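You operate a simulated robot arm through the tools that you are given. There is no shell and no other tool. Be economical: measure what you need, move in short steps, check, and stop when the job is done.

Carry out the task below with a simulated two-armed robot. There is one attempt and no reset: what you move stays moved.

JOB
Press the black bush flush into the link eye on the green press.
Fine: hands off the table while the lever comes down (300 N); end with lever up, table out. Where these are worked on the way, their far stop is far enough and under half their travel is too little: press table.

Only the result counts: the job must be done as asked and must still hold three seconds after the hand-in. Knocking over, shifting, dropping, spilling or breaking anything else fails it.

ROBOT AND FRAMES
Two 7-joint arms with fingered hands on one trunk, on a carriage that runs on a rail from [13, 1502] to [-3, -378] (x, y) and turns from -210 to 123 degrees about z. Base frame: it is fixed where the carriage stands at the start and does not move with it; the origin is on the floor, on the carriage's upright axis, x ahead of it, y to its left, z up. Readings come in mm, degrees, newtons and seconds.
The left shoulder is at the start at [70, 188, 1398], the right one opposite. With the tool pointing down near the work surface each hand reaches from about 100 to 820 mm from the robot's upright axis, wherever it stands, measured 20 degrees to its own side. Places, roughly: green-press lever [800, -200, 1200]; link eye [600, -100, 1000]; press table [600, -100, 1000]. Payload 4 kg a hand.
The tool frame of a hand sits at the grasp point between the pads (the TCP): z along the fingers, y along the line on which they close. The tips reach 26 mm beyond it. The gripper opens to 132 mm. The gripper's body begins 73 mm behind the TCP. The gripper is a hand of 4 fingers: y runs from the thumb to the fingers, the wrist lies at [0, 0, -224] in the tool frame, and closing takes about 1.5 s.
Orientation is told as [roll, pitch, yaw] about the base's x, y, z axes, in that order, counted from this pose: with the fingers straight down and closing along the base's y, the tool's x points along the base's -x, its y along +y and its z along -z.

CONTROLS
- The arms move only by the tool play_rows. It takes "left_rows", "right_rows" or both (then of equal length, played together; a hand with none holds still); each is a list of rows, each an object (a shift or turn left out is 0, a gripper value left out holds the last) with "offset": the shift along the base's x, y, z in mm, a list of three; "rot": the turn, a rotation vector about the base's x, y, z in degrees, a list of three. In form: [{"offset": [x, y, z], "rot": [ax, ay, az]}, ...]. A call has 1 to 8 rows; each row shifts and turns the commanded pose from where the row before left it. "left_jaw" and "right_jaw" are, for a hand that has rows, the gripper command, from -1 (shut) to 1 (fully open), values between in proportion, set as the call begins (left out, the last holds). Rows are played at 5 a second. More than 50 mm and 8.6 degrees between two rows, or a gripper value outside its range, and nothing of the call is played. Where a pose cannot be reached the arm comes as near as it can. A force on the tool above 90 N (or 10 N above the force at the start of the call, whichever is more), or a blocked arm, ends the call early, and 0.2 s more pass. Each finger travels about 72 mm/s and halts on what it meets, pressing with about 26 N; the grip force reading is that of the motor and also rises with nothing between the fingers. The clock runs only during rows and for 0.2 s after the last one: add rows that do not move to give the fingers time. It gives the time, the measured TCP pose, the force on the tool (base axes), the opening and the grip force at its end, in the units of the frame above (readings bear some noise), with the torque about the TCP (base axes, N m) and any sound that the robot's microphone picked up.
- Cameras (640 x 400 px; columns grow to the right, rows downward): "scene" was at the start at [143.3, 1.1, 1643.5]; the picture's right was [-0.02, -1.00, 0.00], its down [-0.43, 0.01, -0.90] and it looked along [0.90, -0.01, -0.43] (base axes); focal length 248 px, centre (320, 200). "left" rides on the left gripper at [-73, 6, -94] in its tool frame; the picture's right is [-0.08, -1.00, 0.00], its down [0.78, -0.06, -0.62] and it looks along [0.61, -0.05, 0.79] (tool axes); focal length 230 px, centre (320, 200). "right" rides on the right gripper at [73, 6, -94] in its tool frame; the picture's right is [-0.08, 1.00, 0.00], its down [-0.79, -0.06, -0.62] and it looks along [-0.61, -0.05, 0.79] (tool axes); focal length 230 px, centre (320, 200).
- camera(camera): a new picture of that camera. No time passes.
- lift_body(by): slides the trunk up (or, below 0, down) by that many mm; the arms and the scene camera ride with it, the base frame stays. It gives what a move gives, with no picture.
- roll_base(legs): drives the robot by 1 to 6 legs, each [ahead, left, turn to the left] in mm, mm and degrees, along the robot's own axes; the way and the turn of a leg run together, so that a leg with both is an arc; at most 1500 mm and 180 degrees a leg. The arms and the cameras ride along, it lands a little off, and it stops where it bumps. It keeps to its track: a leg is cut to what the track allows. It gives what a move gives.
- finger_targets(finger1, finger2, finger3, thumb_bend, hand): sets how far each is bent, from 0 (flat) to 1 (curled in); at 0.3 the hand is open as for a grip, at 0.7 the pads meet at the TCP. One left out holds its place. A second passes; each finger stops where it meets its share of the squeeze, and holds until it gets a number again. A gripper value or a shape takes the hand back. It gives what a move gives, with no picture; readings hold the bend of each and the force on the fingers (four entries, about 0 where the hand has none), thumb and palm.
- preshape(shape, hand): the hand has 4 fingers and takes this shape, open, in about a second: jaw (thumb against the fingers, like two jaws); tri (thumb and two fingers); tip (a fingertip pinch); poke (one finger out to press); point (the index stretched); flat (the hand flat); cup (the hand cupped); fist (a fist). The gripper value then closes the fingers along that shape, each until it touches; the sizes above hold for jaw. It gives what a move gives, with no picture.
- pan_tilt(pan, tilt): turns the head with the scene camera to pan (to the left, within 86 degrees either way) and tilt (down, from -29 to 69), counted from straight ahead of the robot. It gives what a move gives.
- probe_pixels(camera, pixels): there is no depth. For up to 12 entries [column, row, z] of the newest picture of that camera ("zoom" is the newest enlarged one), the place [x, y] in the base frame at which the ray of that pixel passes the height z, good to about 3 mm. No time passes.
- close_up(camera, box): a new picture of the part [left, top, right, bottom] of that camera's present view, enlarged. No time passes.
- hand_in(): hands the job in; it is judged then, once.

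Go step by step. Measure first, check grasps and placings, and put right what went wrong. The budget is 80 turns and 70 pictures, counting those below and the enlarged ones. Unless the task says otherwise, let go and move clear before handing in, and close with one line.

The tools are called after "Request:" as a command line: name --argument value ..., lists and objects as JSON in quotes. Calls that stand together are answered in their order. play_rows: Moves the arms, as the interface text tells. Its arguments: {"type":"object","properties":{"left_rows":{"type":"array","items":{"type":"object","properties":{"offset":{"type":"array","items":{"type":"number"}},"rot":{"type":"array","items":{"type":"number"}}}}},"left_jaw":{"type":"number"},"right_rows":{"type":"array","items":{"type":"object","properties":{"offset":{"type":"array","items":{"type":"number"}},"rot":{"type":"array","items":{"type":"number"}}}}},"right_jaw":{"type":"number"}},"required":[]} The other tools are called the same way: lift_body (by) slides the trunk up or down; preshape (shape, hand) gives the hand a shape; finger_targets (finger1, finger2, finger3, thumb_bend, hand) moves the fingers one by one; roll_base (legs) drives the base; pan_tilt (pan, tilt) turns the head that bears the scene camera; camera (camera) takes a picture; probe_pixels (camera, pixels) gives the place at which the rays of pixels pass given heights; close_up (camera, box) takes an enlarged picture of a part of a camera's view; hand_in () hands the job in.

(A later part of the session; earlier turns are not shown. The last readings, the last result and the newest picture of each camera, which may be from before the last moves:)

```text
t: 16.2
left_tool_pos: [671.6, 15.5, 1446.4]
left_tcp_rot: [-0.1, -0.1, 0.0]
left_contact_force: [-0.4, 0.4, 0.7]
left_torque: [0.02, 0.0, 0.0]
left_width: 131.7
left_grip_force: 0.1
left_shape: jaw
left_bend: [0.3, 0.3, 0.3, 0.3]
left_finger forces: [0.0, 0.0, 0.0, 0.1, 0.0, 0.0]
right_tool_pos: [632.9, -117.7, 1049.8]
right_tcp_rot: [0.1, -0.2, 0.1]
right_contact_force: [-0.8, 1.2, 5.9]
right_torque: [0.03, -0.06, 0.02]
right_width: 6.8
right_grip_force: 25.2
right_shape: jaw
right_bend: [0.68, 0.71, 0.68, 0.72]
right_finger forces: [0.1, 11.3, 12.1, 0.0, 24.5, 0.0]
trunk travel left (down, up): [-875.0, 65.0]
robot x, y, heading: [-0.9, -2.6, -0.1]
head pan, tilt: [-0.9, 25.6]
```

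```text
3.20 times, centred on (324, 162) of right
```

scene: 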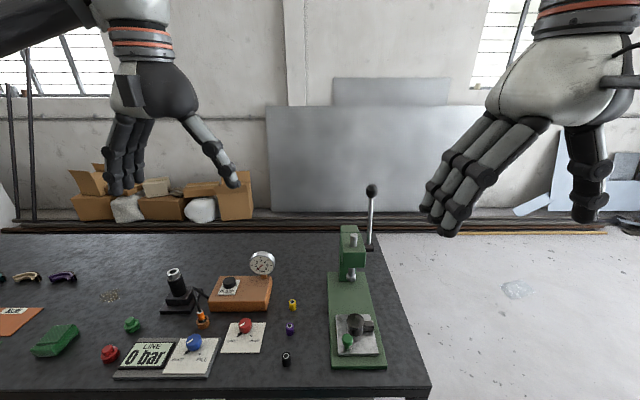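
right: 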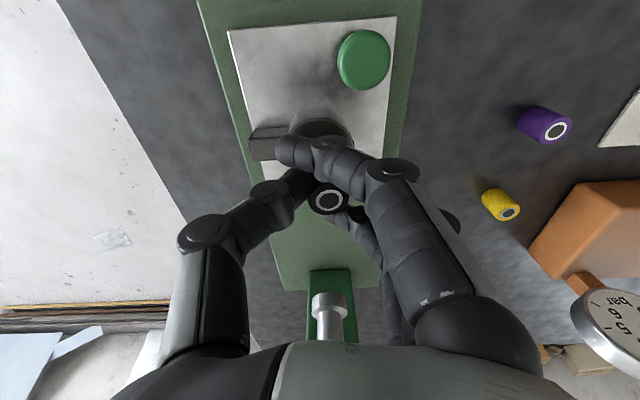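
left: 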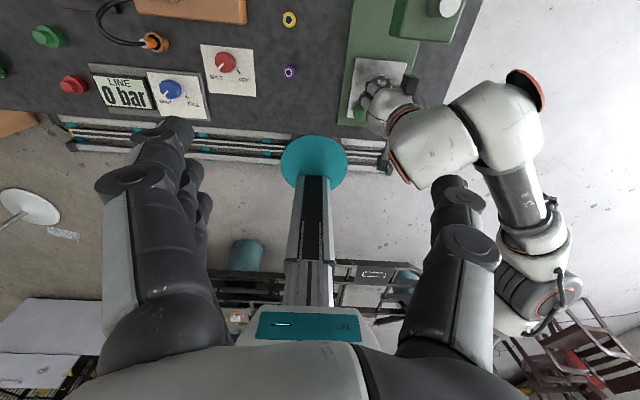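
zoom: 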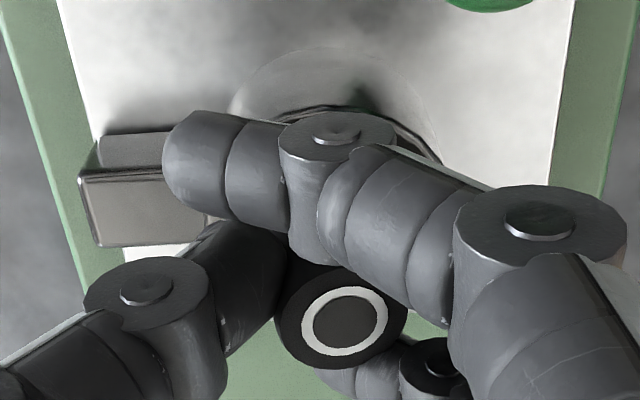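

Firm contact (5.9 N) with the bush upright on the eye. Release and rise.

Request:
play_rows --right_jaw 0.3 --right_rows '[{}, {}, {}, {}, {}, {}]'

Request:
camera --camera "right"

Request:
close_up --camera "scene" --box '[325, 285, 395, 335]'

```text
t: 17.6
left_tool_pos: [671.9, 16.3, 1446.5]
left_tcp_rot: [0.0, 0.0, 0.1]
left_contact_force: [0.3, -1.2, 0.1]
left_torque: [0.02, -0.01, 0.0]
left_width: 132.1
left_grip_force: 0.1
left_shape: jaw
left_bend: [0.3, 0.3, 0.3, 0.3]
left_finger forces: [0.0, 0.1, 0.0, 0.1, 0.1, 0.1]
right_tool_pos: [633.4, -117.1, 1048.3]
right_tcp_rot: [0.1, -0.2, 0.1]
right_contact_force: [0.7, 0.4, 0.9]
right_torque: [0.01, -0.02, 0.0]
right_width: 85.5
right_grip_force: 0.0
right_shape: jaw
right_bend: [0.7, 0.7, 0.7, 0.67]
right_finger forces: [0.0, 0.0, 0.0, 0.0, 0.0, 0.0]
trunk travel left (down, up): [-875.0, 65.0]
robot x, y, heading: [-1.1, -0.9, -0.1]
head pan, tilt: [-0.9, 25.6]
```

```text
30 pictures are left
```

right: 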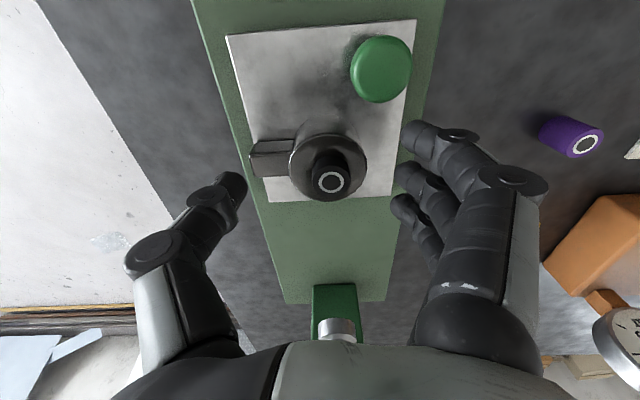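

```text
8.00 times, centred on (360, 310) of scene
```

zoom: 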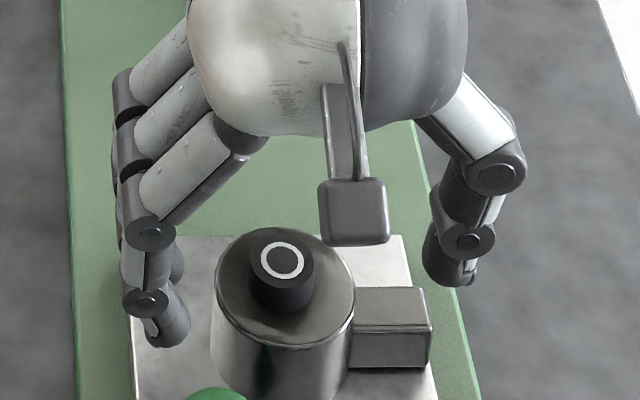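

The bush now sits concentric on the eye and appears partly entered. Close-up to check.

Request:
close_up --camera "right" --box '[280, 125, 376, 210]'

```text
4.71 times, centred on (328, 168) of right
```

zoom: 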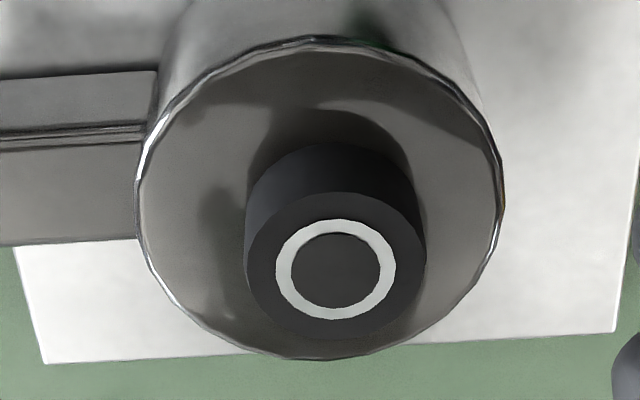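

The bush is seated concentric in the eye's lead-in, upright. Before moving the table I need the ram and head geometry, so I'll probe those points and the knob.

Request:
probe_pixels --camera "right" --pixels '[[336, 325, 1060], [336, 325, 1080], [336, 325, 1100], [381, 69, 1000], [381, 69, 1020], [355, 69, 1010], [410, 69, 1010]]'

Request:
probe_pixels --camera "scene" --pixels '[[351, 277, 1060], [351, 277, 1080], [351, 277, 1100], [342.6, 267, 1100], [342.6, 267, 1120], [365, 267.6, 1100], [365, 267.6, 1120], [372, 190, 1300], [370, 238, 1150]]'

Request:
close_up --camera "scene" --box '[325, 170, 405, 345]'

```text
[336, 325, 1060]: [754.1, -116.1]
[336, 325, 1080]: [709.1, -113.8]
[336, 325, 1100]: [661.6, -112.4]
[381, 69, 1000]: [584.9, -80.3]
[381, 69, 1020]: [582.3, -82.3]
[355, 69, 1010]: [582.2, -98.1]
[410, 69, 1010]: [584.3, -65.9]
```

```text
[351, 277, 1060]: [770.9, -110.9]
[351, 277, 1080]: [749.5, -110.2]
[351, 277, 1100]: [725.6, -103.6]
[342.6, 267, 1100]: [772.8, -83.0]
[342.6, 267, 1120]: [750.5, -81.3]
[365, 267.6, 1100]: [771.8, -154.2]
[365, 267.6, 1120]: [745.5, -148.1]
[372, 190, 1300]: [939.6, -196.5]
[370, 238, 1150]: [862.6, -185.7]
```

```text
2.29 times, centred on (365, 258) of scene
```

zoom: 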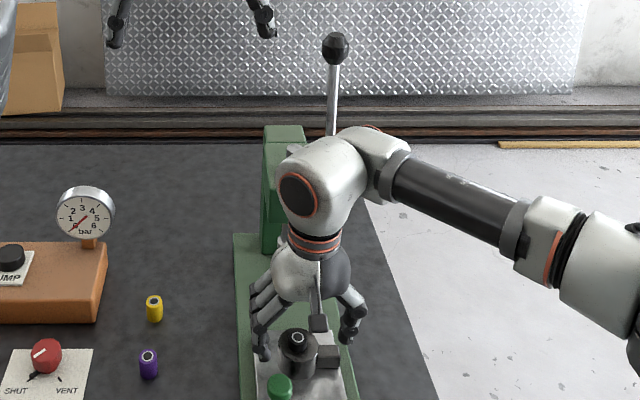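

Ram foot is near (786,-113,1046), knob at (584,-81) with top ~z 1010, and the press head overhangs from x≈750. I'll rise, tilt the hand 30° (fingers forward) so the palm stays clear of the head, and fold finger 1 away.

Request:
play_rows --right_rows '[{"offset": [0, 0, 40]}, {"offset": [0, 0, 35]}, {"offset": [-30, 19, 0]}, {"offset": [-30, 19, 0]}, {"rot": [0, -7.5, 0]}, {"rot": [0, -7.5, 0]}, {"rot": [0, -7.5, 0]}, {"rot": [0, -7.5, 0]}]'

Request:
finger_targets --hand "right" --finger1 1.0 --finger2 0.4 --finger3 0.4 --thumb_bend 0.4

Request:
camera --camera "right"

Request:
close_up --camera "scene" --box '[310, 270, 410, 345]'

```text
t: 19.4
left_tool_pos: [672.5, 15.9, 1447.6]
left_tcp_rot: [0.0, 0.0, 0.0]
left_contact_force: [-0.6, -0.5, -0.2]
left_torque: [-0.01, 0.02, 0.02]
left_width: 131.6
left_grip_force: 0.0
left_shape: jaw
left_bend: [0.3, 0.3, 0.3, 0.3]
left_finger forces: [0.0, 0.0, 0.0, 0.0, 0.0, 0.0]
right_tool_pos: [573.3, -79.8, 1125.1]
right_tcp_rot: [0.2, -30.2, 0.0]
right_contact_force: [0.1, -0.5, -0.2]
right_torque: [0.02, 0.03, 0.05]
right_width: 85.6
right_grip_force: 0.1
right_shape: jaw
right_bend: [0.7, 0.7, 0.7, 0.67]
right_finger forces: [0.0, 0.0, 0.0, 0.0, 0.1, 0.0]
trunk travel left (down, up): [-875.0, 65.0]
robot x, y, heading: [-0.9, -2.0, -0.0]
head pan, tilt: [-0.9, 25.6]
```

```text
t: 20.4
left_tool_pos: [673.3, 15.1, 1446.9]
left_tcp_rot: [0.1, 0.0, 0.1]
left_contact_force: [0.1, 0.2, 0.5]
left_torque: [-0.03, 0.03, -0.02]
left_width: 132.0
left_grip_force: 0.0
left_shape: jaw
left_bend: [0.3, 0.3, 0.3, 0.3]
left_finger forces: [0.1, 0.0, 0.0, 0.0, 0.1, 0.0]
right_tool_pos: [574.3, -80.2, 1124.2]
right_tcp_rot: [0.0, -30.0, 0.0]
right_contact_force: [0.3, -0.2, -0.4]
right_torque: [-0.04, -0.01, 0.02]
right_width: 53.6
right_grip_force: 0.1
right_shape: fingers
right_bend: [1.0, 0.4, 0.4, 0.4]
right_finger forces: [0.0, 0.1, 0.1, 0.0, 0.0, 0.0]
trunk travel left (down, up): [-875.0, 65.0]
robot x, y, heading: [-0.6, 2.1, 0.1]
head pan, tilt: [-0.9, 25.6]
```

```text
26 pictures are left
```

right: 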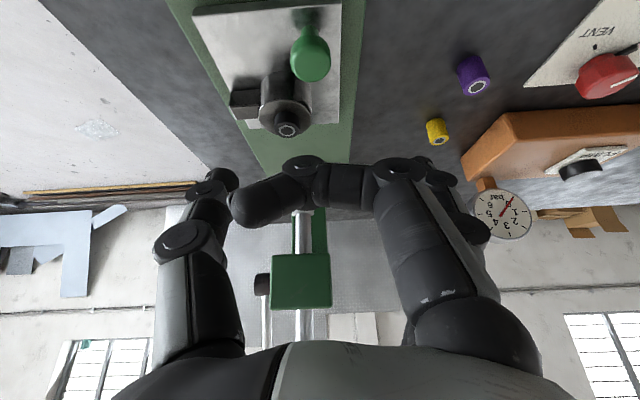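

```text
5.33 times, centred on (360, 308) of scene
```

zoom: 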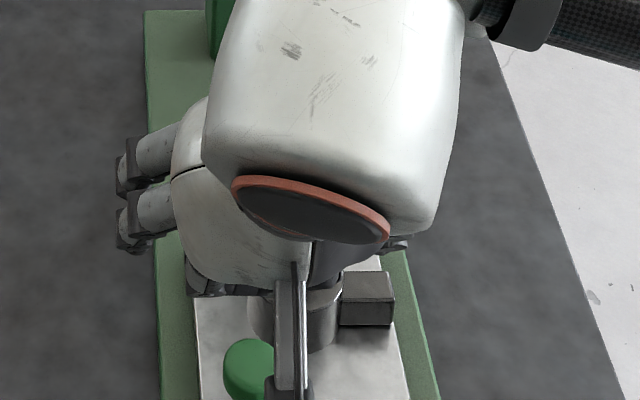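

Finger 1 is folded out of the way; opening is ~54 mm for a ~32 mm knob. Descend toward the knob and check.

Request:
play_rows --right_rows '[{"offset": [-4, 0, -35]}, {"offset": [0, 0, -35]}, {}]'

Request:
camera --camera "right"

```text
t: 21.2
left_tool_pos: [671.9, 16.3, 1447.5]
left_tcp_rot: [0.0, 0.1, -0.1]
left_contact_force: [-0.4, -0.1, 0.0]
left_torque: [-0.01, -0.02, 0.01]
left_width: 131.8
left_grip_force: 0.1
left_shape: jaw
left_bend: [0.3, 0.3, 0.3, 0.3]
left_finger forces: [0.0, 0.0, 0.0, 0.0, 0.1, 0.0]
right_tool_pos: [569.5, -79.5, 1053.6]
right_tcp_rot: [0.2, -30.1, -0.1]
right_contact_force: [-0.1, -0.6, 0.7]
right_torque: [0.0, 0.01, 0.03]
right_width: 53.2
right_grip_force: 0.0
right_shape: fingers
right_bend: [1.0, 0.4, 0.4, 0.4]
right_finger forces: [0.0, 0.0, 0.0, 0.1, 0.1, 0.1]
trunk travel left (down, up): [-875.0, 65.0]
robot x, y, heading: [-1.9, 4.3, 0.0]
head pan, tilt: [-0.9, 25.6]
```

```text
24 pictures are left
```

right: 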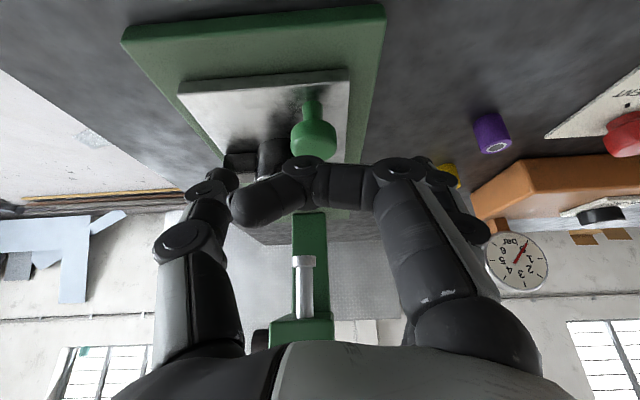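

The folded finger lies right at the TCP and would hit the knob, so I'll straighten finger 1 instead and open the rest.

Request:
finger_targets --hand "right" --finger1 0.0 --finger2 0.35 --finger3 0.35 --thumb_bend 0.4

Request:
camera --camera "right"

Request:
close_up --camera "scene" --box '[300, 290, 400, 365]'

```text
t: 22.2
left_tool_pos: [673.2, 15.9, 1446.6]
left_tcp_rot: [0.0, -0.1, 0.0]
left_contact_force: [-0.4, 1.0, 0.2]
left_torque: [-0.01, -0.02, -0.03]
left_width: 132.0
left_grip_force: 0.0
left_shape: jaw
left_bend: [0.3, 0.3, 0.3, 0.3]
left_finger forces: [0.1, 0.0, 0.0, 0.0, 0.1, 0.1]
right_tool_pos: [571.4, -79.5, 1053.0]
right_tcp_rot: [0.0, -30.0, 0.1]
right_contact_force: [-0.3, -0.1, -1.1]
right_torque: [0.0, 0.01, 0.03]
right_width: 150.2
right_grip_force: 0.1
right_shape: fingers
right_bend: [0.0, 0.35, 0.35, 0.4]
right_finger forces: [0.0, 0.1, 0.1, 0.0, 0.0, 0.2]
trunk travel left (down, up): [-875.0, 65.0]
robot x, y, heading: [-0.4, 0.6, 0.3]
head pan, tilt: [-0.9, 25.6]
```

```text
23 pictures are left
```

right: 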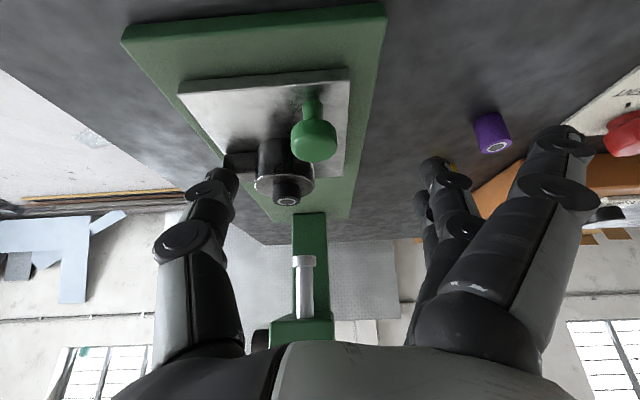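

```text
5.33 times, centred on (350, 328) of scene
```

zoom: 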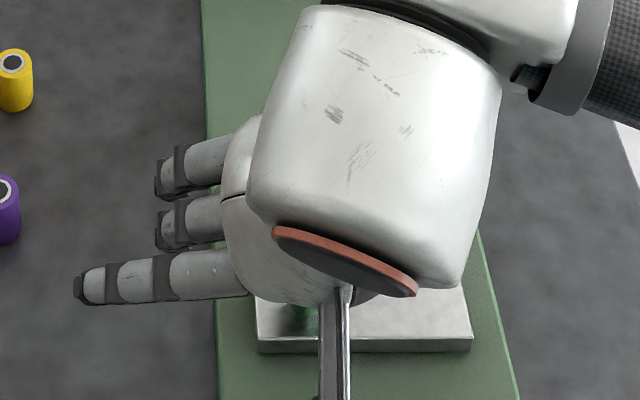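

Clear now: knob (314,140) between thumb and fingers 2–3. Descend to grip height.

Request:
play_rows --right_rows '[{"offset": [0, -1, -20]}, {"offset": [0, 0, -12]}, {"offset": [0, 0, -8]}, {}]'

Request:
camera --camera "right"

```text
t: 23.2
left_tool_pos: [672.0, 15.1, 1446.8]
left_tcp_rot: [0.1, 0.0, 0.0]
left_contact_force: [-0.8, -0.5, -0.1]
left_torque: [0.02, -0.02, 0.0]
left_width: 131.7
left_grip_force: 0.1
left_shape: jaw
left_bend: [0.3, 0.3, 0.3, 0.3]
left_finger forces: [0.0, 0.0, 0.0, 0.1, 0.0, 0.1]
right_tool_pos: [569.9, -81.5, 1014.3]
right_tcp_rot: [0.1, -30.1, 0.0]
right_contact_force: [0.0, 0.4, -0.1]
right_torque: [-0.04, -0.01, 0.02]
right_width: 150.2
right_grip_force: 0.0
right_shape: fingers
right_bend: [0.0, 0.35, 0.35, 0.4]
right_finger forces: [0.0, 0.0, 0.0, 0.1, 0.0, 0.0]
trunk travel left (down, up): [-875.0, 65.0]
robot x, y, heading: [-5.3, -1.4, 0.1]
head pan, tilt: [-0.9, 25.6]
```

```text
21 pictures are left
```

right: 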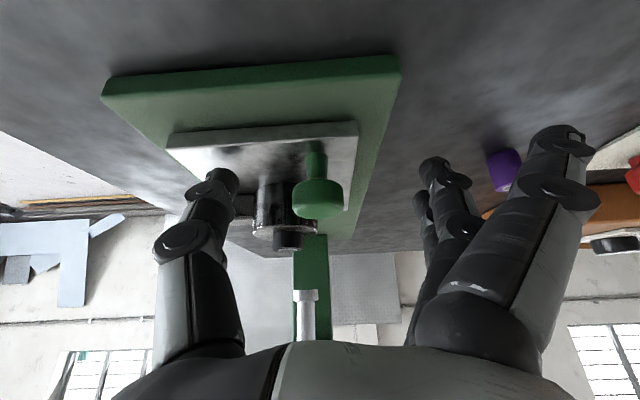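

Knob (318,198) is at the TCP pixel. Close fingers 2, 3 and thumb.

Request:
finger_targets --hand "right" --finger2 0.85 --finger3 0.85 --thumb_bend 0.85

Request:
camera --camera "right"

```text
t: 24.2
left_tool_pos: [674.5, 13.8, 1446.2]
left_tcp_rot: [0.1, 0.1, -0.1]
left_contact_force: [-0.3, -1.1, 0.3]
left_torque: [-0.01, 0.01, 0.01]
left_width: 131.8
left_grip_force: 0.1
left_shape: jaw
left_bend: [0.3, 0.3, 0.3, 0.3]
left_finger forces: [0.0, 0.1, 0.0, 0.0, 0.0, 0.0]
right_tool_pos: [571.7, -83.4, 1011.9]
right_tcp_rot: [0.1, -29.8, -0.1]
right_contact_force: [1.0, -8.6, -19.2]
right_torque: [-0.03, 0.18, 0.02]
right_width: 109.4
right_grip_force: 22.2
right_shape: fingers
right_bend: [0.0, 0.67, 0.7, 0.67]
right_finger forces: [0.1, 8.7, 7.7, 0.1, 27.8, 0.1]
trunk travel left (down, up): [-875.0, 65.0]
robot x, y, heading: [2.0, 0.5, 0.2]
head pan, tilt: [-0.9, 25.6]
```

```text
20 pictures are left
```

right: 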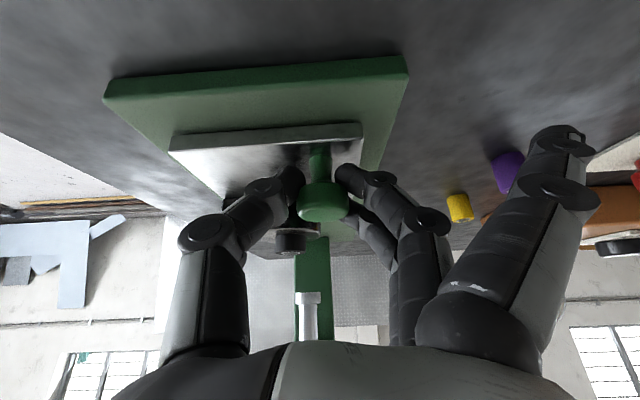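

The knob is gripped. Push the table in gently, watching forces.

Request:
play_rows --right_rows '[{"offset": [6, 0, 0]}, {"offset": [8, 0, 0]}, {"offset": [8, 0, 0]}, {"offset": [8, 0, 0]}, {}]'

Request:
camera --camera "right"

```text
t: 25.4
left_tool_pos: [676.4, 12.6, 1445.4]
left_tcp_rot: [0.1, 0.1, 0.0]
left_contact_force: [0.8, -0.5, 0.4]
left_torque: [0.01, 0.04, 0.0]
left_width: 132.0
left_grip_force: 0.0
left_shape: jaw
left_bend: [0.3, 0.3, 0.3, 0.3]
left_finger forces: [0.0, 0.0, 0.0, 0.0, 0.1, 0.0]
right_tool_pos: [601.8, -82.8, 1012.2]
right_tcp_rot: [0.3, -29.9, -0.1]
right_contact_force: [0.6, -10.1, -27.6]
right_torque: [0.0, 0.31, -0.09]
right_width: 110.1
right_grip_force: 24.0
right_shape: fingers
right_bend: [0.0, 0.66, 0.7, 0.66]
right_finger forces: [0.0, 10.2, 7.8, 0.0, 30.2, 0.0]
trunk travel left (down, up): [-875.0, 65.0]
robot x, y, heading: [-0.6, -3.5, -0.2]
head pan, tilt: [-0.9, 25.6]
```

```text
19 pictures are left
```

right: 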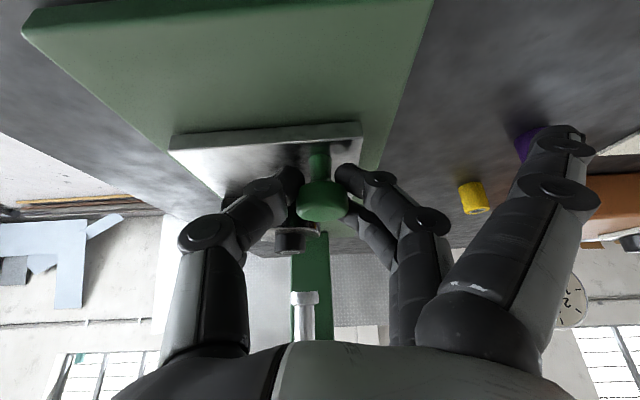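

The table follows smoothly; finger 1 stays ~35 mm clear of the purple bush. Continue inward.

Request:
play_rows --right_rows '[{"offset": [12, 0, 0]}, {"offset": [14, 0, 0]}, {"offset": [14, 0, 0]}, {"offset": [14, 0, 0]}, {"offset": [14, 0, 0]}, {"offset": [12, 0, 0]}, {}]'

Request:
camera --camera "right"

Request:
close_up --camera "scene" --box '[280, 210, 420, 330]'

```text
t: 27.0
left_tool_pos: [676.3, 12.8, 1445.5]
left_tcp_rot: [0.1, 0.2, -0.1]
left_contact_force: [0.3, 0.5, 0.1]
left_torque: [0.04, 0.0, 0.0]
left_width: 132.2
left_grip_force: 0.1
left_shape: jaw
left_bend: [0.3, 0.3, 0.3, 0.3]
left_finger forces: [0.1, 0.1, 0.0, 0.1, 0.0, 0.0]
right_tool_pos: [682.8, -82.5, 1012.1]
right_tcp_rot: [0.3, -29.9, -0.1]
right_contact_force: [1.9, -10.7, -23.7]
right_torque: [-0.06, 0.26, -0.05]
right_width: 110.4
right_grip_force: 23.8
right_shape: fingers
right_bend: [0.0, 0.66, 0.7, 0.66]
right_finger forces: [0.0, 9.6, 8.5, 0.1, 29.4, 0.1]
trunk travel left (down, up): [-875.0, 65.0]
robot x, y, heading: [-5.6, 0.9, 0.1]
head pan, tilt: [-0.9, 25.6]
```

```text
18 pictures are left
```

right: 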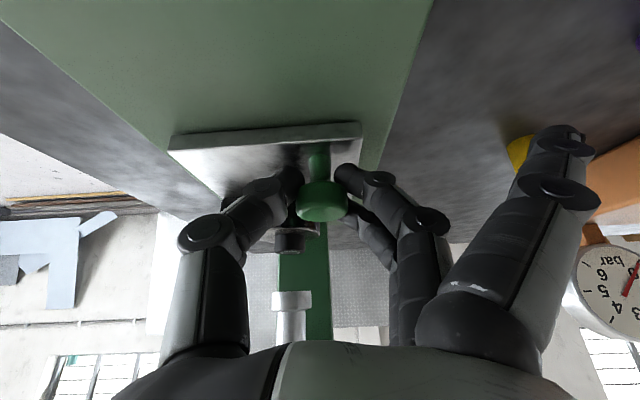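

```text
3.33 times, centred on (350, 270) of scene
```

zoom: 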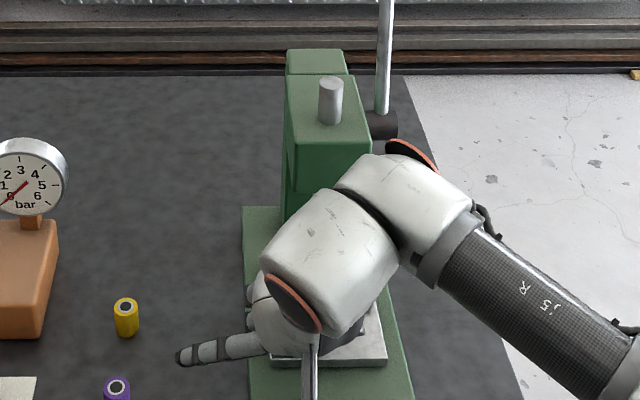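

110 mm travelled, clear of the head so far. Continue in smaller steps until the stop is felt.

Request:
play_rows --right_rows '[{"offset": [8, 0, 0]}, {"offset": [8, 0, 0]}, {"offset": [8, 0, 0]}, {"offset": [6, 0, 0]}, {}]'

```text
t: 28.2
left_tool_pos: [668.5, 13.1, 1449.2]
left_tcp_rot: [0.1, -0.2, 0.0]
left_contact_force: [0.0, 0.8, 0.9]
left_torque: [0.02, 0.0, 0.03]
left_width: 131.9
left_grip_force: 0.1
left_shape: jaw
left_bend: [0.3, 0.3, 0.3, 0.3]
left_finger forces: [0.0, 0.0, 0.0, 0.1, 0.0, 0.0]
right_tool_pos: [703.8, -84.9, 1009.7]
right_tcp_rot: [0.0, -29.4, -0.1]
right_contact_force: [-43.8, -12.7, -28.6]
right_torque: [-0.02, 0.75, -0.41]
right_width: 109.9
right_grip_force: 29.8
right_shape: fingers
right_bend: [0.0, 0.67, 0.71, 0.67]
right_finger forces: [0.0, 12.8, 5.2, 0.0, 40.9, 0.0]
trunk travel left (down, up): [-875.0, 65.0]
robot x, y, heading: [0.2, 1.0, 0.0]
head pan, tilt: [-0.9, 25.6]
```

A 44 N resistance at x≈704. I'll check whether that is the table's stop.

Request:
camera --camera "right"

Request:
close_up --camera "left" --box '[340, 0, 500, 100]'

```text
16 pictures are left
```

right: 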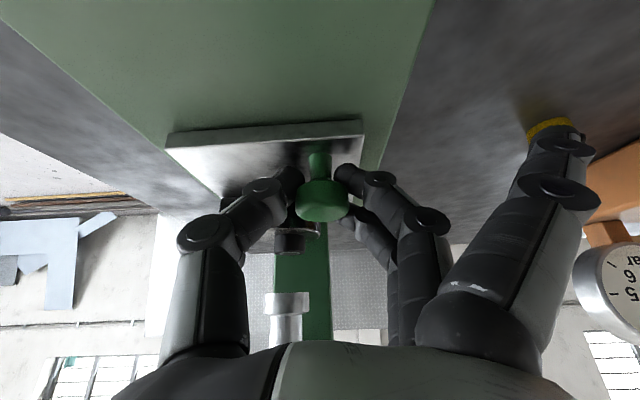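

```text
4.00 times, centred on (420, 50) of left
```

zoom: 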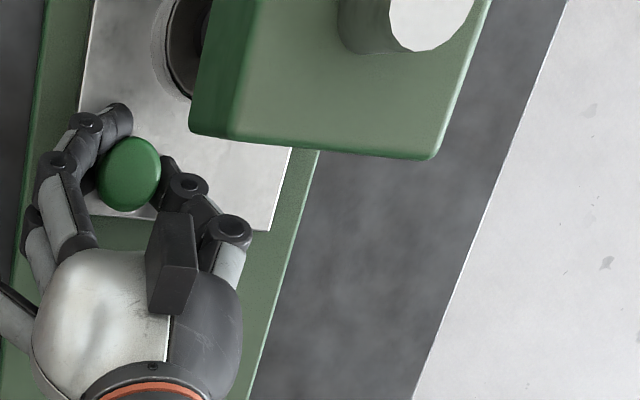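

The hand is clear of the head, the knob hasn't slipped, and nothing touches the ram, so this is the far stop. Relax the push slightly and release.

Request:
play_rows --right_rows '[{"offset": [-4, 0, 0]}, {}]'

Request:
finger_targets --hand "right" --finger2 0.3 --finger3 0.3 --thumb_bend 0.35

Request:
camera --camera "right"

```text
t: 28.8
left_tool_pos: [671.6, 13.7, 1447.0]
left_tcp_rot: [0.2, -0.1, 0.0]
left_contact_force: [0.4, -0.9, 0.8]
left_torque: [0.02, -0.03, 0.01]
left_width: 131.7
left_grip_force: 0.0
left_shape: jaw
left_bend: [0.3, 0.3, 0.3, 0.3]
left_finger forces: [0.0, 0.1, 0.0, 0.1, 0.0, 0.0]
right_tool_pos: [703.9, -84.0, 1011.7]
right_tcp_rot: [-0.1, -29.7, -0.1]
right_contact_force: [-32.2, -13.1, -27.7]
right_torque: [-0.02, 0.66, -0.42]
right_width: 110.0
right_grip_force: 29.9
right_shape: fingers
right_bend: [0.0, 0.67, 0.7, 0.67]
right_finger forces: [0.0, 11.9, 7.9, 0.0, 39.4, 0.1]
trunk travel left (down, up): [-875.0, 65.0]
robot x, y, heading: [-1.3, -1.9, -0.1]
head pan, tilt: [-0.9, 25.6]
```

```text
t: 29.8
left_tool_pos: [673.3, 17.1, 1447.6]
left_tcp_rot: [0.0, -0.1, 0.0]
left_contact_force: [0.9, -0.1, -0.3]
left_torque: [-0.04, 0.05, -0.02]
left_width: 132.0
left_grip_force: 0.0
left_shape: jaw
left_bend: [0.3, 0.3, 0.3, 0.3]
left_finger forces: [0.0, 0.0, 0.0, 0.0, 0.1, 0.2]
right_tool_pos: [706.0, -80.8, 1013.7]
right_tcp_rot: [0.1, -30.1, 0.0]
right_contact_force: [-0.7, 0.3, 0.2]
right_torque: [-0.03, 0.03, 0.02]
right_width: 158.1
right_grip_force: 0.1
right_shape: fingers
right_bend: [0.0, 0.3, 0.3, 0.35]
right_finger forces: [0.0, 0.0, 0.1, 0.1, 0.0, 0.0]
trunk travel left (down, up): [-875.0, 65.0]
robot x, y, heading: [-0.5, -4.6, -0.2]
head pan, tilt: [-0.9, 25.6]
```

```text
14 pictures are left
```

right: 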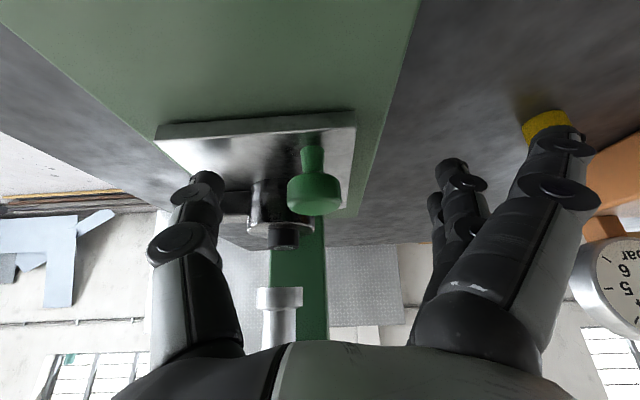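

Released cleanly with the table in and the bush under the ram. Retreat the right hand up, and move the left hand aside.

Request:
play_rows --right_rows '[{"offset": [-24, 0, 42]}, {"offset": [-24, 0, 42]}, {"offset": [0, -15, 45]}, {"offset": [0, -15, 45]}, {"offset": [0, -15, 45]}, {"offset": [0, -15, 45]}, {"offset": [0, -15, 45]}, {"offset": [0, -15, 45]}]' --left_rows '[{"offset": [0, 30, 0]}, {"offset": [0, 30, 0]}, {"offset": [0, 30, 0]}, {"offset": [0, 30, 0]}, {"offset": [0, 30, 0]}, {"offset": [-30, 20, 0]}, {"offset": [-30, 20, 0]}, {"offset": [-30, 0, 0]}]'

Request:
preshape --hand "right" --shape "jaw"

Request:
camera --camera "right"

Request:
close_up --camera "scene" --box '[320, 160, 420, 320]'

```text
t: 31.6
left_tool_pos: [581.3, 203.6, 1449.1]
left_tcp_rot: [0.0, -0.1, 0.0]
left_contact_force: [-0.6, -0.1, -0.1]
left_torque: [-0.01, 0.03, 0.0]
left_width: 132.0
left_grip_force: 0.1
left_shape: jaw
left_bend: [0.3, 0.3, 0.3, 0.3]
left_finger forces: [0.0, 0.1, 0.0, 0.1, 0.0, 0.0]
right_tool_pos: [658.2, -172.4, 1369.4]
right_tcp_rot: [0.1, -30.2, 0.0]
right_contact_force: [-0.5, 0.5, 0.0]
right_torque: [-0.01, -0.01, 0.01]
right_width: 158.4
right_grip_force: 0.0
right_shape: fingers
right_bend: [0.0, 0.3, 0.3, 0.35]
right_finger forces: [0.0, 0.0, 0.0, 0.1, 0.0, 0.0]
trunk travel left (down, up): [-875.0, 65.0]
robot x, y, heading: [1.9, -0.6, -0.1]
head pan, tilt: [-0.9, 25.6]
```

```text
t: 32.5
left_tool_pos: [583.6, 203.6, 1448.1]
left_tcp_rot: [-0.1, 0.0, 0.0]
left_contact_force: [-0.2, -0.1, -0.3]
left_torque: [-0.01, 0.0, 0.05]
left_width: 131.7
left_grip_force: 0.0
left_shape: jaw
left_bend: [0.3, 0.3, 0.3, 0.3]
left_finger forces: [0.0, 0.1, 0.1, 0.1, 0.1, 0.1]
right_tool_pos: [660.4, -172.0, 1367.4]
right_tcp_rot: [0.1, -30.0, -0.1]
right_contact_force: [-0.3, 0.1, -0.3]
right_torque: [-0.01, -0.01, 0.0]
right_width: 131.9
right_grip_force: 0.0
right_shape: jaw
right_bend: [0.3, 0.3, 0.3, 0.3]
right_finger forces: [0.0, 0.0, 0.0, 0.0, 0.0, 0.1]
trunk travel left (down, up): [-875.0, 65.0]
robot x, y, heading: [-1.4, -1.0, -0.0]
head pan, tilt: [-0.9, 25.6]
```

```text
13 pictures are left
```

right: 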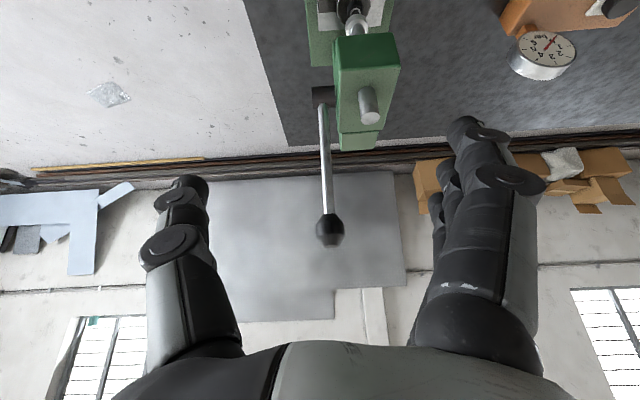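

```text
2.50 times, centred on (370, 240) of scene
```

zoom: 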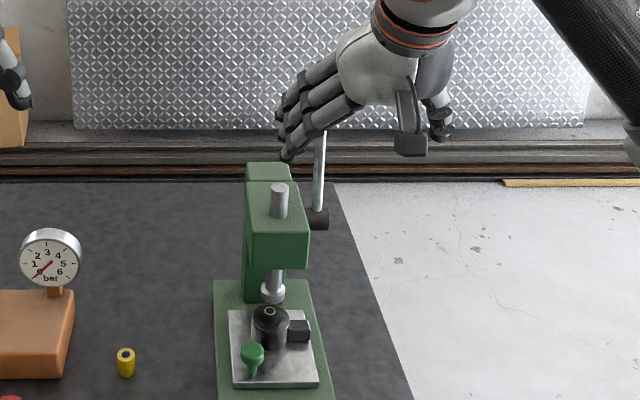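

Request:
probe_pixels --camera "right" --pixels '[[329, 230, 1300], [329, 230, 1330], [329, 230, 1350], [323, 97, 1150], [323, 97, 1190], [323, 97, 1210], [367, 117, 1230], [367, 117, 1210]]'

Request:
probe_pixels --camera "scene" --pixels '[[372, 190, 1300], [372, 190, 1330], [372, 190, 1350], [349, 248, 1150], [349, 248, 1190], [349, 248, 1210], [331, 229, 1230]]'

```text
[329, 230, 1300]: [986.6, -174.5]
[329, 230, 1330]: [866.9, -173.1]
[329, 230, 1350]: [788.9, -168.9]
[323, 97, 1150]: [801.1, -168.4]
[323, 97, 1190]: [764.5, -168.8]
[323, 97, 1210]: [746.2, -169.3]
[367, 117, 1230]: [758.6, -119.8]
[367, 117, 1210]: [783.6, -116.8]
```

```text
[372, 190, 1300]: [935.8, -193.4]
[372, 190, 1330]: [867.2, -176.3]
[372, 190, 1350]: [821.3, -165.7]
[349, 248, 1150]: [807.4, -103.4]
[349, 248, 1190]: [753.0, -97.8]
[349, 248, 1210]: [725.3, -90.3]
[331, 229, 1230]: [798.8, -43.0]
```

Ball is at (867,-174,1330) (both rays agree), pivot near (785,-168,1168), so the lever arm is ~182 mm. I'll tilt to 45° and slide the open hand over the ball.

Request:
play_rows --right_rows '[{"offset": [43, -1, 14], "rot": [0, -5, 0]}, {"offset": [43, -1, 14], "rot": [0, -5, 0]}, {"offset": [44, 0, 13], "rot": [0, -5, 0]}, {"offset": [30, 0, -30]}, {"offset": [30, 0, -30]}, {"offset": [27, 0, -27]}, {}]'

Request:
camera --camera "right"

```text
t: 34.1
left_tool_pos: [582.9, 204.3, 1448.7]
left_tcp_rot: [-0.1, 0.1, -0.1]
left_contact_force: [0.1, -0.3, -0.4]
left_torque: [-0.03, 0.03, 0.0]
left_width: 132.0
left_grip_force: 0.1
left_shape: jaw
left_bend: [0.3, 0.3, 0.3, 0.3]
left_finger forces: [0.1, 0.0, 0.0, 0.0, 0.0, 0.1]
right_tool_pos: [873.5, -172.6, 1323.8]
right_tcp_rot: [0.0, -45.1, 0.1]
right_contact_force: [-0.5, 0.4, 0.7]
right_torque: [0.0, 0.0, 0.05]
right_width: 131.8
right_grip_force: 0.1
right_shape: jaw
right_bend: [0.3, 0.3, 0.3, 0.3]
right_finger forces: [0.0, 0.0, 0.0, 0.1, 0.0, 0.0]
trunk travel left (down, up): [-875.0, 65.0]
robot x, y, heading: [-2.5, -0.3, 0.2]
head pan, tilt: [-0.9, 25.6]
```

```text
11 pictures are left
```

right: 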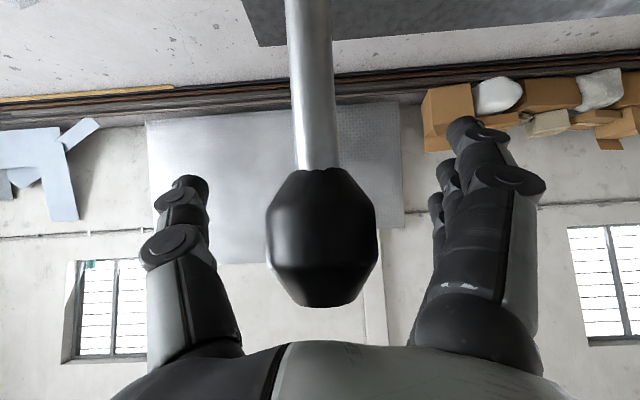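

The knob (321,235) is between the fingers and slightly toward the palm. Close.

Request:
play_rows --right_jaw -1 --right_rows '[{}, {}, {}, {}, {}, {}, {}, {}]'

Request:
camera --camera "right"

```text
t: 35.9
left_tool_pos: [583.7, 204.1, 1449.1]
left_tcp_rot: [0.0, 0.0, 0.0]
left_contact_force: [-0.5, 0.2, 0.0]
left_torque: [0.02, -0.03, 0.01]
left_width: 131.9
left_grip_force: 0.0
left_shape: jaw
left_bend: [0.3, 0.3, 0.3, 0.3]
left_finger forces: [0.1, 0.0, 0.1, 0.0, 0.1, 0.1]
right_tool_pos: [873.5, -171.6, 1323.9]
right_tcp_rot: [0.1, -45.1, 0.0]
right_contact_force: [-0.6, 2.0, 0.0]
right_torque: [0.01, -0.02, -0.04]
right_width: 0.0
right_grip_force: 26.3
right_shape: jaw
right_bend: [0.68, 0.58, 0.68, 0.66]
right_finger forces: [1.5, 0.1, 0.0, 0.0, 0.1, 0.0]
trunk travel left (down, up): [-875.0, 65.0]
robot x, y, heading: [-2.8, -2.3, -0.3]
head pan, tilt: [-0.9, 25.6]
```

```text
10 pictures are left
```

right: 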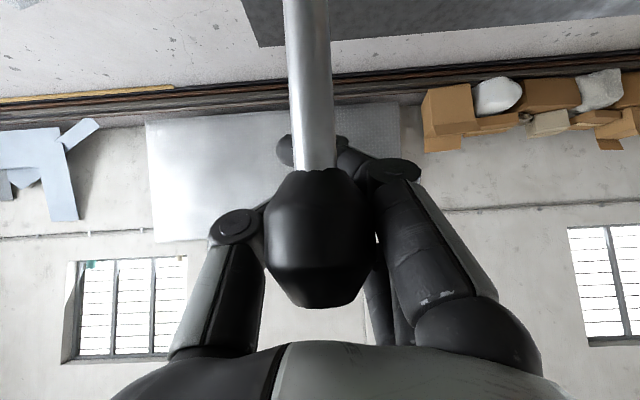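

The fingers have closed behind the knob, caging it, so I can pull the lever through its arc, turning the hand along with it. First 40°.

Request:
play_rows --right_rows '[{"offset": [-29.4, 0, 11.8], "rot": [0, -6, 0]}, {"offset": [-31, 0, 6.6], "rot": [0, -6, 0]}, {"offset": [-31.7, 0, 1.1], "rot": [0, -6, 0]}, {"offset": [-31.4, 0, -4.4], "rot": [0, -6, 0]}, {}]'

Request:
close_up --camera "scene" --box '[320, 160, 420, 320]'

```text
t: 37.1
left_tool_pos: [586.1, 205.2, 1447.9]
left_tcp_rot: [-0.1, 0.1, -0.1]
left_contact_force: [0.0, -0.1, 0.0]
left_torque: [0.0, -0.02, 0.0]
left_width: 131.6
left_grip_force: 0.0
left_shape: jaw
left_bend: [0.3, 0.3, 0.3, 0.3]
left_finger forces: [0.0, 0.1, 0.0, 0.0, 0.0, 0.0]
right_tool_pos: [753.1, -170.9, 1336.0]
right_tcp_rot: [-0.1, -69.0, 0.1]
right_contact_force: [4.9, 5.8, -9.8]
right_torque: [-0.12, -0.3, -0.23]
right_width: 0.0
right_grip_force: 25.6
right_shape: jaw
right_bend: [0.66, 0.58, 0.68, 0.66]
right_finger forces: [10.3, 0.0, 0.0, 0.0, 0.1, 0.1]
trunk travel left (down, up): [-875.0, 65.0]
robot x, y, heading: [-1.3, -4.7, 0.2]
head pan, tilt: [-0.9, 25.6]
```

```text
2.50 times, centred on (370, 240) of scene
```

zoom: 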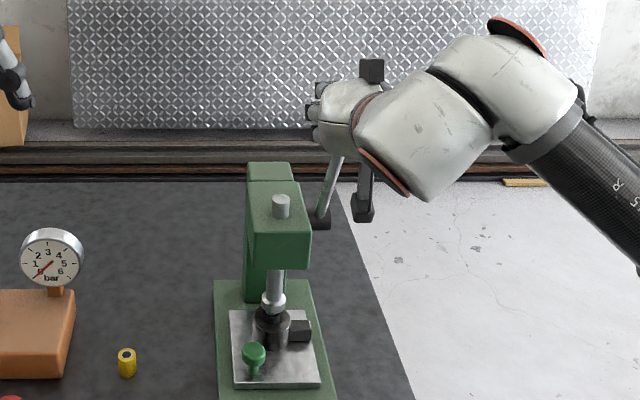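

The lever follows and the ram is coming down squarely over the bush. Continue the arc.

Request:
play_rows --right_rows '[{"offset": [-30.2, 0, -9.8], "rot": [0, -6, 0]}, {"offset": [-28, 0, -14.9], "rot": [0, -6, 0]}, {}]'

Request:
close_up --camera "scene" --box '[320, 160, 420, 320]'

```text
t: 37.9
left_tool_pos: [586.7, 203.5, 1447.8]
left_tcp_rot: [0.0, 0.2, 0.0]
left_contact_force: [-0.6, 0.2, -0.6]
left_torque: [0.03, -0.01, 0.04]
left_width: 131.9
left_grip_force: 0.0
left_shape: jaw
left_bend: [0.3, 0.3, 0.3, 0.3]
left_finger forces: [0.0, 0.1, 0.0, 0.1, 0.0, 0.0]
right_tool_pos: [696.1, -178.4, 1336.9]
right_tcp_rot: [-0.6, -79.8, 0.7]
right_contact_force: [-0.1, 0.3, 0.5]
right_torque: [0.06, 0.0, 0.0]
right_width: 0.0
right_grip_force: 26.1
right_shape: jaw
right_bend: [0.68, 0.58, 0.68, 0.66]
right_finger forces: [1.4, 0.0, 0.0, 0.0, 0.1, 0.1]
right hand out of reach, approached as far as the arm can: row 2
trunk travel left (down, up): [-875.0, 65.0]
robot x, y, heading: [1.7, 0.4, 0.1]
head pan, tilt: [-0.9, 25.6]
```

```text
2.50 times, centred on (370, 240) of scene
```

zoom: 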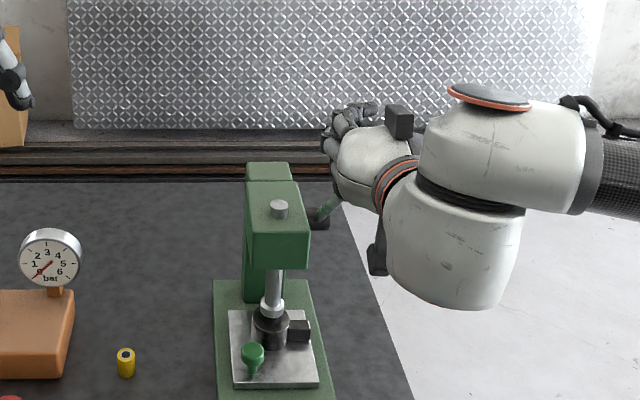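

The arm reached its limit in that posture. The lever holds there, so I'll open, back off, and continue by pushing the knob down from above.

Request:
play_rows --right_jaw 1 --right_rows '[{}, {}, {}, {}, {}, {"offset": [-45, 0, 0], "rot": [0, 6, 0]}, {"offset": [-45, 0, 15], "rot": [0, 6, 0]}, {"offset": [-30, 0, 35], "rot": [0, 6, 0]}]'

Request:
camera --camera "right"

```text
t: 39.7
left_tool_pos: [583.2, 205.6, 1448.2]
left_tcp_rot: [-0.1, 0.0, 0.0]
left_contact_force: [0.0, -0.3, 0.2]
left_torque: [0.0, 0.02, 0.01]
left_width: 131.6
left_grip_force: 0.0
left_shape: jaw
left_bend: [0.3, 0.3, 0.3, 0.3]
left_finger forces: [0.1, 0.1, 0.1, 0.0, 0.0, 0.1]
right_tool_pos: [576.2, -176.2, 1386.6]
right_tcp_rot: [-0.2, -62.9, 0.4]
right_contact_force: [0.0, 0.2, -0.3]
right_torque: [-0.02, 0.0, 0.0]
right_width: 131.7
right_grip_force: 0.0
right_shape: jaw
right_bend: [0.3, 0.3, 0.3, 0.3]
right_finger forces: [0.0, 0.0, 0.0, 0.1, 0.0, 0.1]
trunk travel left (down, up): [-875.0, 65.0]
robot x, y, heading: [2.5, -2.7, -0.2]
head pan, tilt: [-0.9, 25.6]
```

```text
7 pictures are left
```

right: 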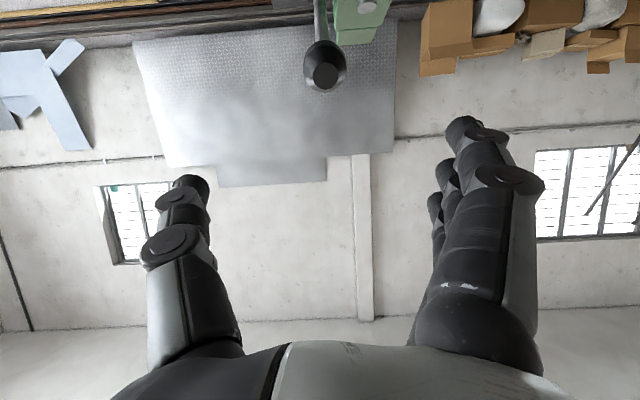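

Request:
probe_pixels --camera "right" --pixels '[[325, 70, 1335], [325, 70, 1320], [325, 70, 1305], [325, 70, 1290], [325, 70, 1270]]'

```text
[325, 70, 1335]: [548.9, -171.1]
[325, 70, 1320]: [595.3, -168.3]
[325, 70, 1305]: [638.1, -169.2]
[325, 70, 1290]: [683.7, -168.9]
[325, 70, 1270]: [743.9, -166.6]
```

Ball is now at about (660,-169,1299), lever ~70° through its swing. I'll bring the hand vertical above it, then press down with the palm, the ball straddled by the open fingers.

Request:
play_rows --right_rows '[{"offset": [10, 0.9, 2], "rot": [0, 7.8, 0]}, {"offset": [10, 0.9, 0], "rot": [0, 7.8, 0]}, {"offset": [10, 0.9, 0], "rot": [0, 7.8, 0]}, {"offset": [10, 0.9, 0], "rot": [0, 7.8, 0]}, {"offset": [10, 0.9, 0], "rot": [0, 7.8, 0]}, {"offset": [10, 0.9, 0], "rot": [0, 7.8, 0]}, {"offset": [10, 0.9, 0], "rot": [0, 7.8, 0]}, {"offset": [10, 0.9, 0], "rot": [0, 7.8, 0]}]'

Request:
play_rows --right_rows '[{"offset": [0, 0, -30]}, {"offset": [0, 0, -30]}, {"offset": [0, 0, -30]}, {"offset": [0, 0, -20]}, {}]'

```text
t: 41.5
left_tool_pos: [583.2, 204.5, 1448.6]
left_tcp_rot: [-0.1, 0.0, 0.1]
left_contact_force: [0.4, -0.7, -0.1]
left_torque: [-0.01, 0.03, 0.0]
left_width: 131.6
left_grip_force: 0.1
left_shape: jaw
left_bend: [0.3, 0.3, 0.3, 0.3]
left_finger forces: [0.1, 0.0, 0.0, 0.0, 0.1, 0.1]
right_tool_pos: [655.1, -168.6, 1388.9]
right_tcp_rot: [0.1, -0.5, 0.0]
right_contact_force: [-0.4, 0.8, 0.4]
right_torque: [0.0, 0.02, 0.03]
right_width: 131.7
right_grip_force: 0.1
right_shape: jaw
right_bend: [0.3, 0.3, 0.3, 0.3]
right_finger forces: [0.0, 0.0, 0.1, 0.0, 0.1, 0.1]
trunk travel left (down, up): [-875.0, 65.0]
robot x, y, heading: [-1.1, 4.5, 0.1]
head pan, tilt: [-0.9, 25.6]
```

```text
t: 42.7
left_tool_pos: [582.9, 203.8, 1447.9]
left_tcp_rot: [0.0, 0.0, -0.1]
left_contact_force: [0.5, 0.6, 0.5]
left_torque: [0.02, 0.0, 0.03]
left_width: 132.2
left_grip_force: 0.1
left_shape: jaw
left_bend: [0.3, 0.3, 0.3, 0.3]
left_finger forces: [0.0, 0.0, 0.1, 0.0, 0.0, 0.1]
right_tool_pos: [655.2, -170.0, 1278.5]
right_tcp_rot: [0.1, -0.6, 0.0]
right_contact_force: [-0.3, 0.1, 0.3]
right_torque: [0.0, -0.01, 0.03]
right_width: 131.9
right_grip_force: 0.3
right_shape: jaw
right_bend: [0.3, 0.3, 0.3, 0.3]
right_finger forces: [0.0, 0.0, 0.0, 0.1, 0.1, 0.1]
trunk travel left (down, up): [-875.0, 65.0]
robot x, y, heading: [0.8, 0.4, 0.1]
head pan, tilt: [-0.9, 25.6]
```

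Request:
play_rows --right_rows '[{"offset": [0, 0, -10]}, {"offset": [0, 0, -10]}, {"offset": [0, 0, -8]}, {"offset": [0, 0, -8]}, {}]'

```text
t: 43.9
left_tool_pos: [583.3, 203.7, 1450.1]
left_tcp_rot: [0.0, -0.1, 0.0]
left_contact_force: [-1.0, -0.3, 0.2]
left_torque: [0.01, -0.01, 0.01]
left_width: 131.8
left_grip_force: 0.0
left_shape: jaw
left_bend: [0.3, 0.3, 0.3, 0.3]
left_finger forces: [0.0, 0.0, 0.0, 0.1, 0.0, 0.0]
right_tool_pos: [655.4, -169.5, 1242.1]
right_tcp_rot: [0.1, -0.7, 0.0]
right_contact_force: [0.8, -0.7, -0.5]
right_torque: [-0.04, 0.02, 0.04]
right_width: 132.0
right_grip_force: 0.0
right_shape: jaw
right_bend: [0.3, 0.3, 0.3, 0.3]
right_finger forces: [0.0, 0.0, 0.1, 0.1, 0.0, 0.0]
trunk travel left (down, up): [-875.0, 65.0]
robot x, y, heading: [-0.5, 0.3, 0.1]
head pan, tilt: [-0.9, 25.6]
```

Request:
play_rows --right_rows '[{"offset": [0, 0, -8]}, {"offset": [0, 0, -8]}, {"offset": [0, 0, -8]}, {}]'

```text
t: 44.9
left_tool_pos: [583.4, 205.0, 1449.4]
left_tcp_rot: [0.0, 0.1, 0.0]
left_contact_force: [-0.7, -0.7, -0.2]
left_torque: [0.01, -0.02, -0.03]
left_width: 131.8
left_grip_force: 0.1
left_shape: jaw
left_bend: [0.3, 0.3, 0.3, 0.3]
left_finger forces: [0.0, 0.0, 0.0, 0.1, 0.0, 0.0]
right_tool_pos: [654.4, -170.0, 1217.7]
right_tcp_rot: [0.1, -0.8, 0.0]
right_contact_force: [0.2, -0.1, 1.1]
right_torque: [0.01, 0.05, -0.01]
right_width: 132.0
right_grip_force: 0.0
right_shape: jaw
right_bend: [0.3, 0.3, 0.3, 0.3]
right_finger forces: [0.0, 0.1, 0.0, 0.1, 0.0, 0.8]
trunk travel left (down, up): [-875.0, 65.0]
robot x, y, heading: [3.0, 2.6, 0.4]
head pan, tilt: [-0.9, 25.6]
```

Palm contact begins (0.8 N). Press down along the arc.

Request:
play_rows --right_rows '[{"offset": [-8, 0, -12]}, {"offset": [-8, 0, -12.5]}, {}]'

```text
t: 45.7
left_tool_pos: [581.4, 204.5, 1450.1]
left_tcp_rot: [0.0, 0.0, 0.0]
left_contact_force: [-0.8, 0.1, 0.1]
left_torque: [-0.04, 0.01, 0.03]
left_width: 132.1
left_grip_force: 0.1
left_shape: jaw
left_bend: [0.3, 0.3, 0.3, 0.3]
left_finger forces: [0.1, 0.1, 0.0, 0.0, 0.1, 0.0]
right_tool_pos: [637.0, -169.0, 1195.7]
right_tcp_rot: [0.1, -0.7, 0.0]
right_contact_force: [-6.2, -1.8, 7.5]
right_torque: [0.14, -0.49, 0.0]
right_width: 132.1
right_grip_force: 0.0
right_shape: jaw
right_bend: [0.3, 0.3, 0.3, 0.3]
right_finger forces: [0.0, 0.1, 0.0, 0.0, 0.0, 8.4]
trunk travel left (down, up): [-875.0, 65.0]
robot x, y, heading: [1.6, -1.6, 0.0]
head pan, tilt: [-0.9, 25.6]
```

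Request:
play_rows --right_rows '[{"offset": [-9, 0, -13]}, {"offset": [-8, 0, -13.5]}, {"offset": [-7, 0, -14]}, {}]'

```text
t: 46.7
left_tool_pos: [582.0, 203.2, 1448.8]
left_tcp_rot: [0.0, -0.1, 0.0]
left_contact_force: [-1.1, 0.5, 0.2]
left_torque: [0.02, 0.01, -0.03]
left_width: 131.8
left_grip_force: 0.0
left_shape: jaw
left_bend: [0.3, 0.3, 0.3, 0.3]
left_finger forces: [0.0, 0.0, 0.0, 0.0, 0.0, 0.0]
right_tool_pos: [613.4, -169.3, 1153.9]
right_tcp_rot: [-0.1, -0.7, -0.1]
right_contact_force: [-1.9, 1.3, 3.6]
right_torque: [-0.12, -0.17, 0.02]
right_width: 131.9
right_grip_force: 0.1
right_shape: jaw
right_bend: [0.3, 0.3, 0.3, 0.3]
right_finger forces: [0.0, 0.0, 0.0, 0.0, 0.1, 3.5]
trunk travel left (down, up): [-875.0, 65.0]
robot x, y, heading: [-1.9, 1.7, -0.3]
head pan, tilt: [-0.9, 25.6]
```

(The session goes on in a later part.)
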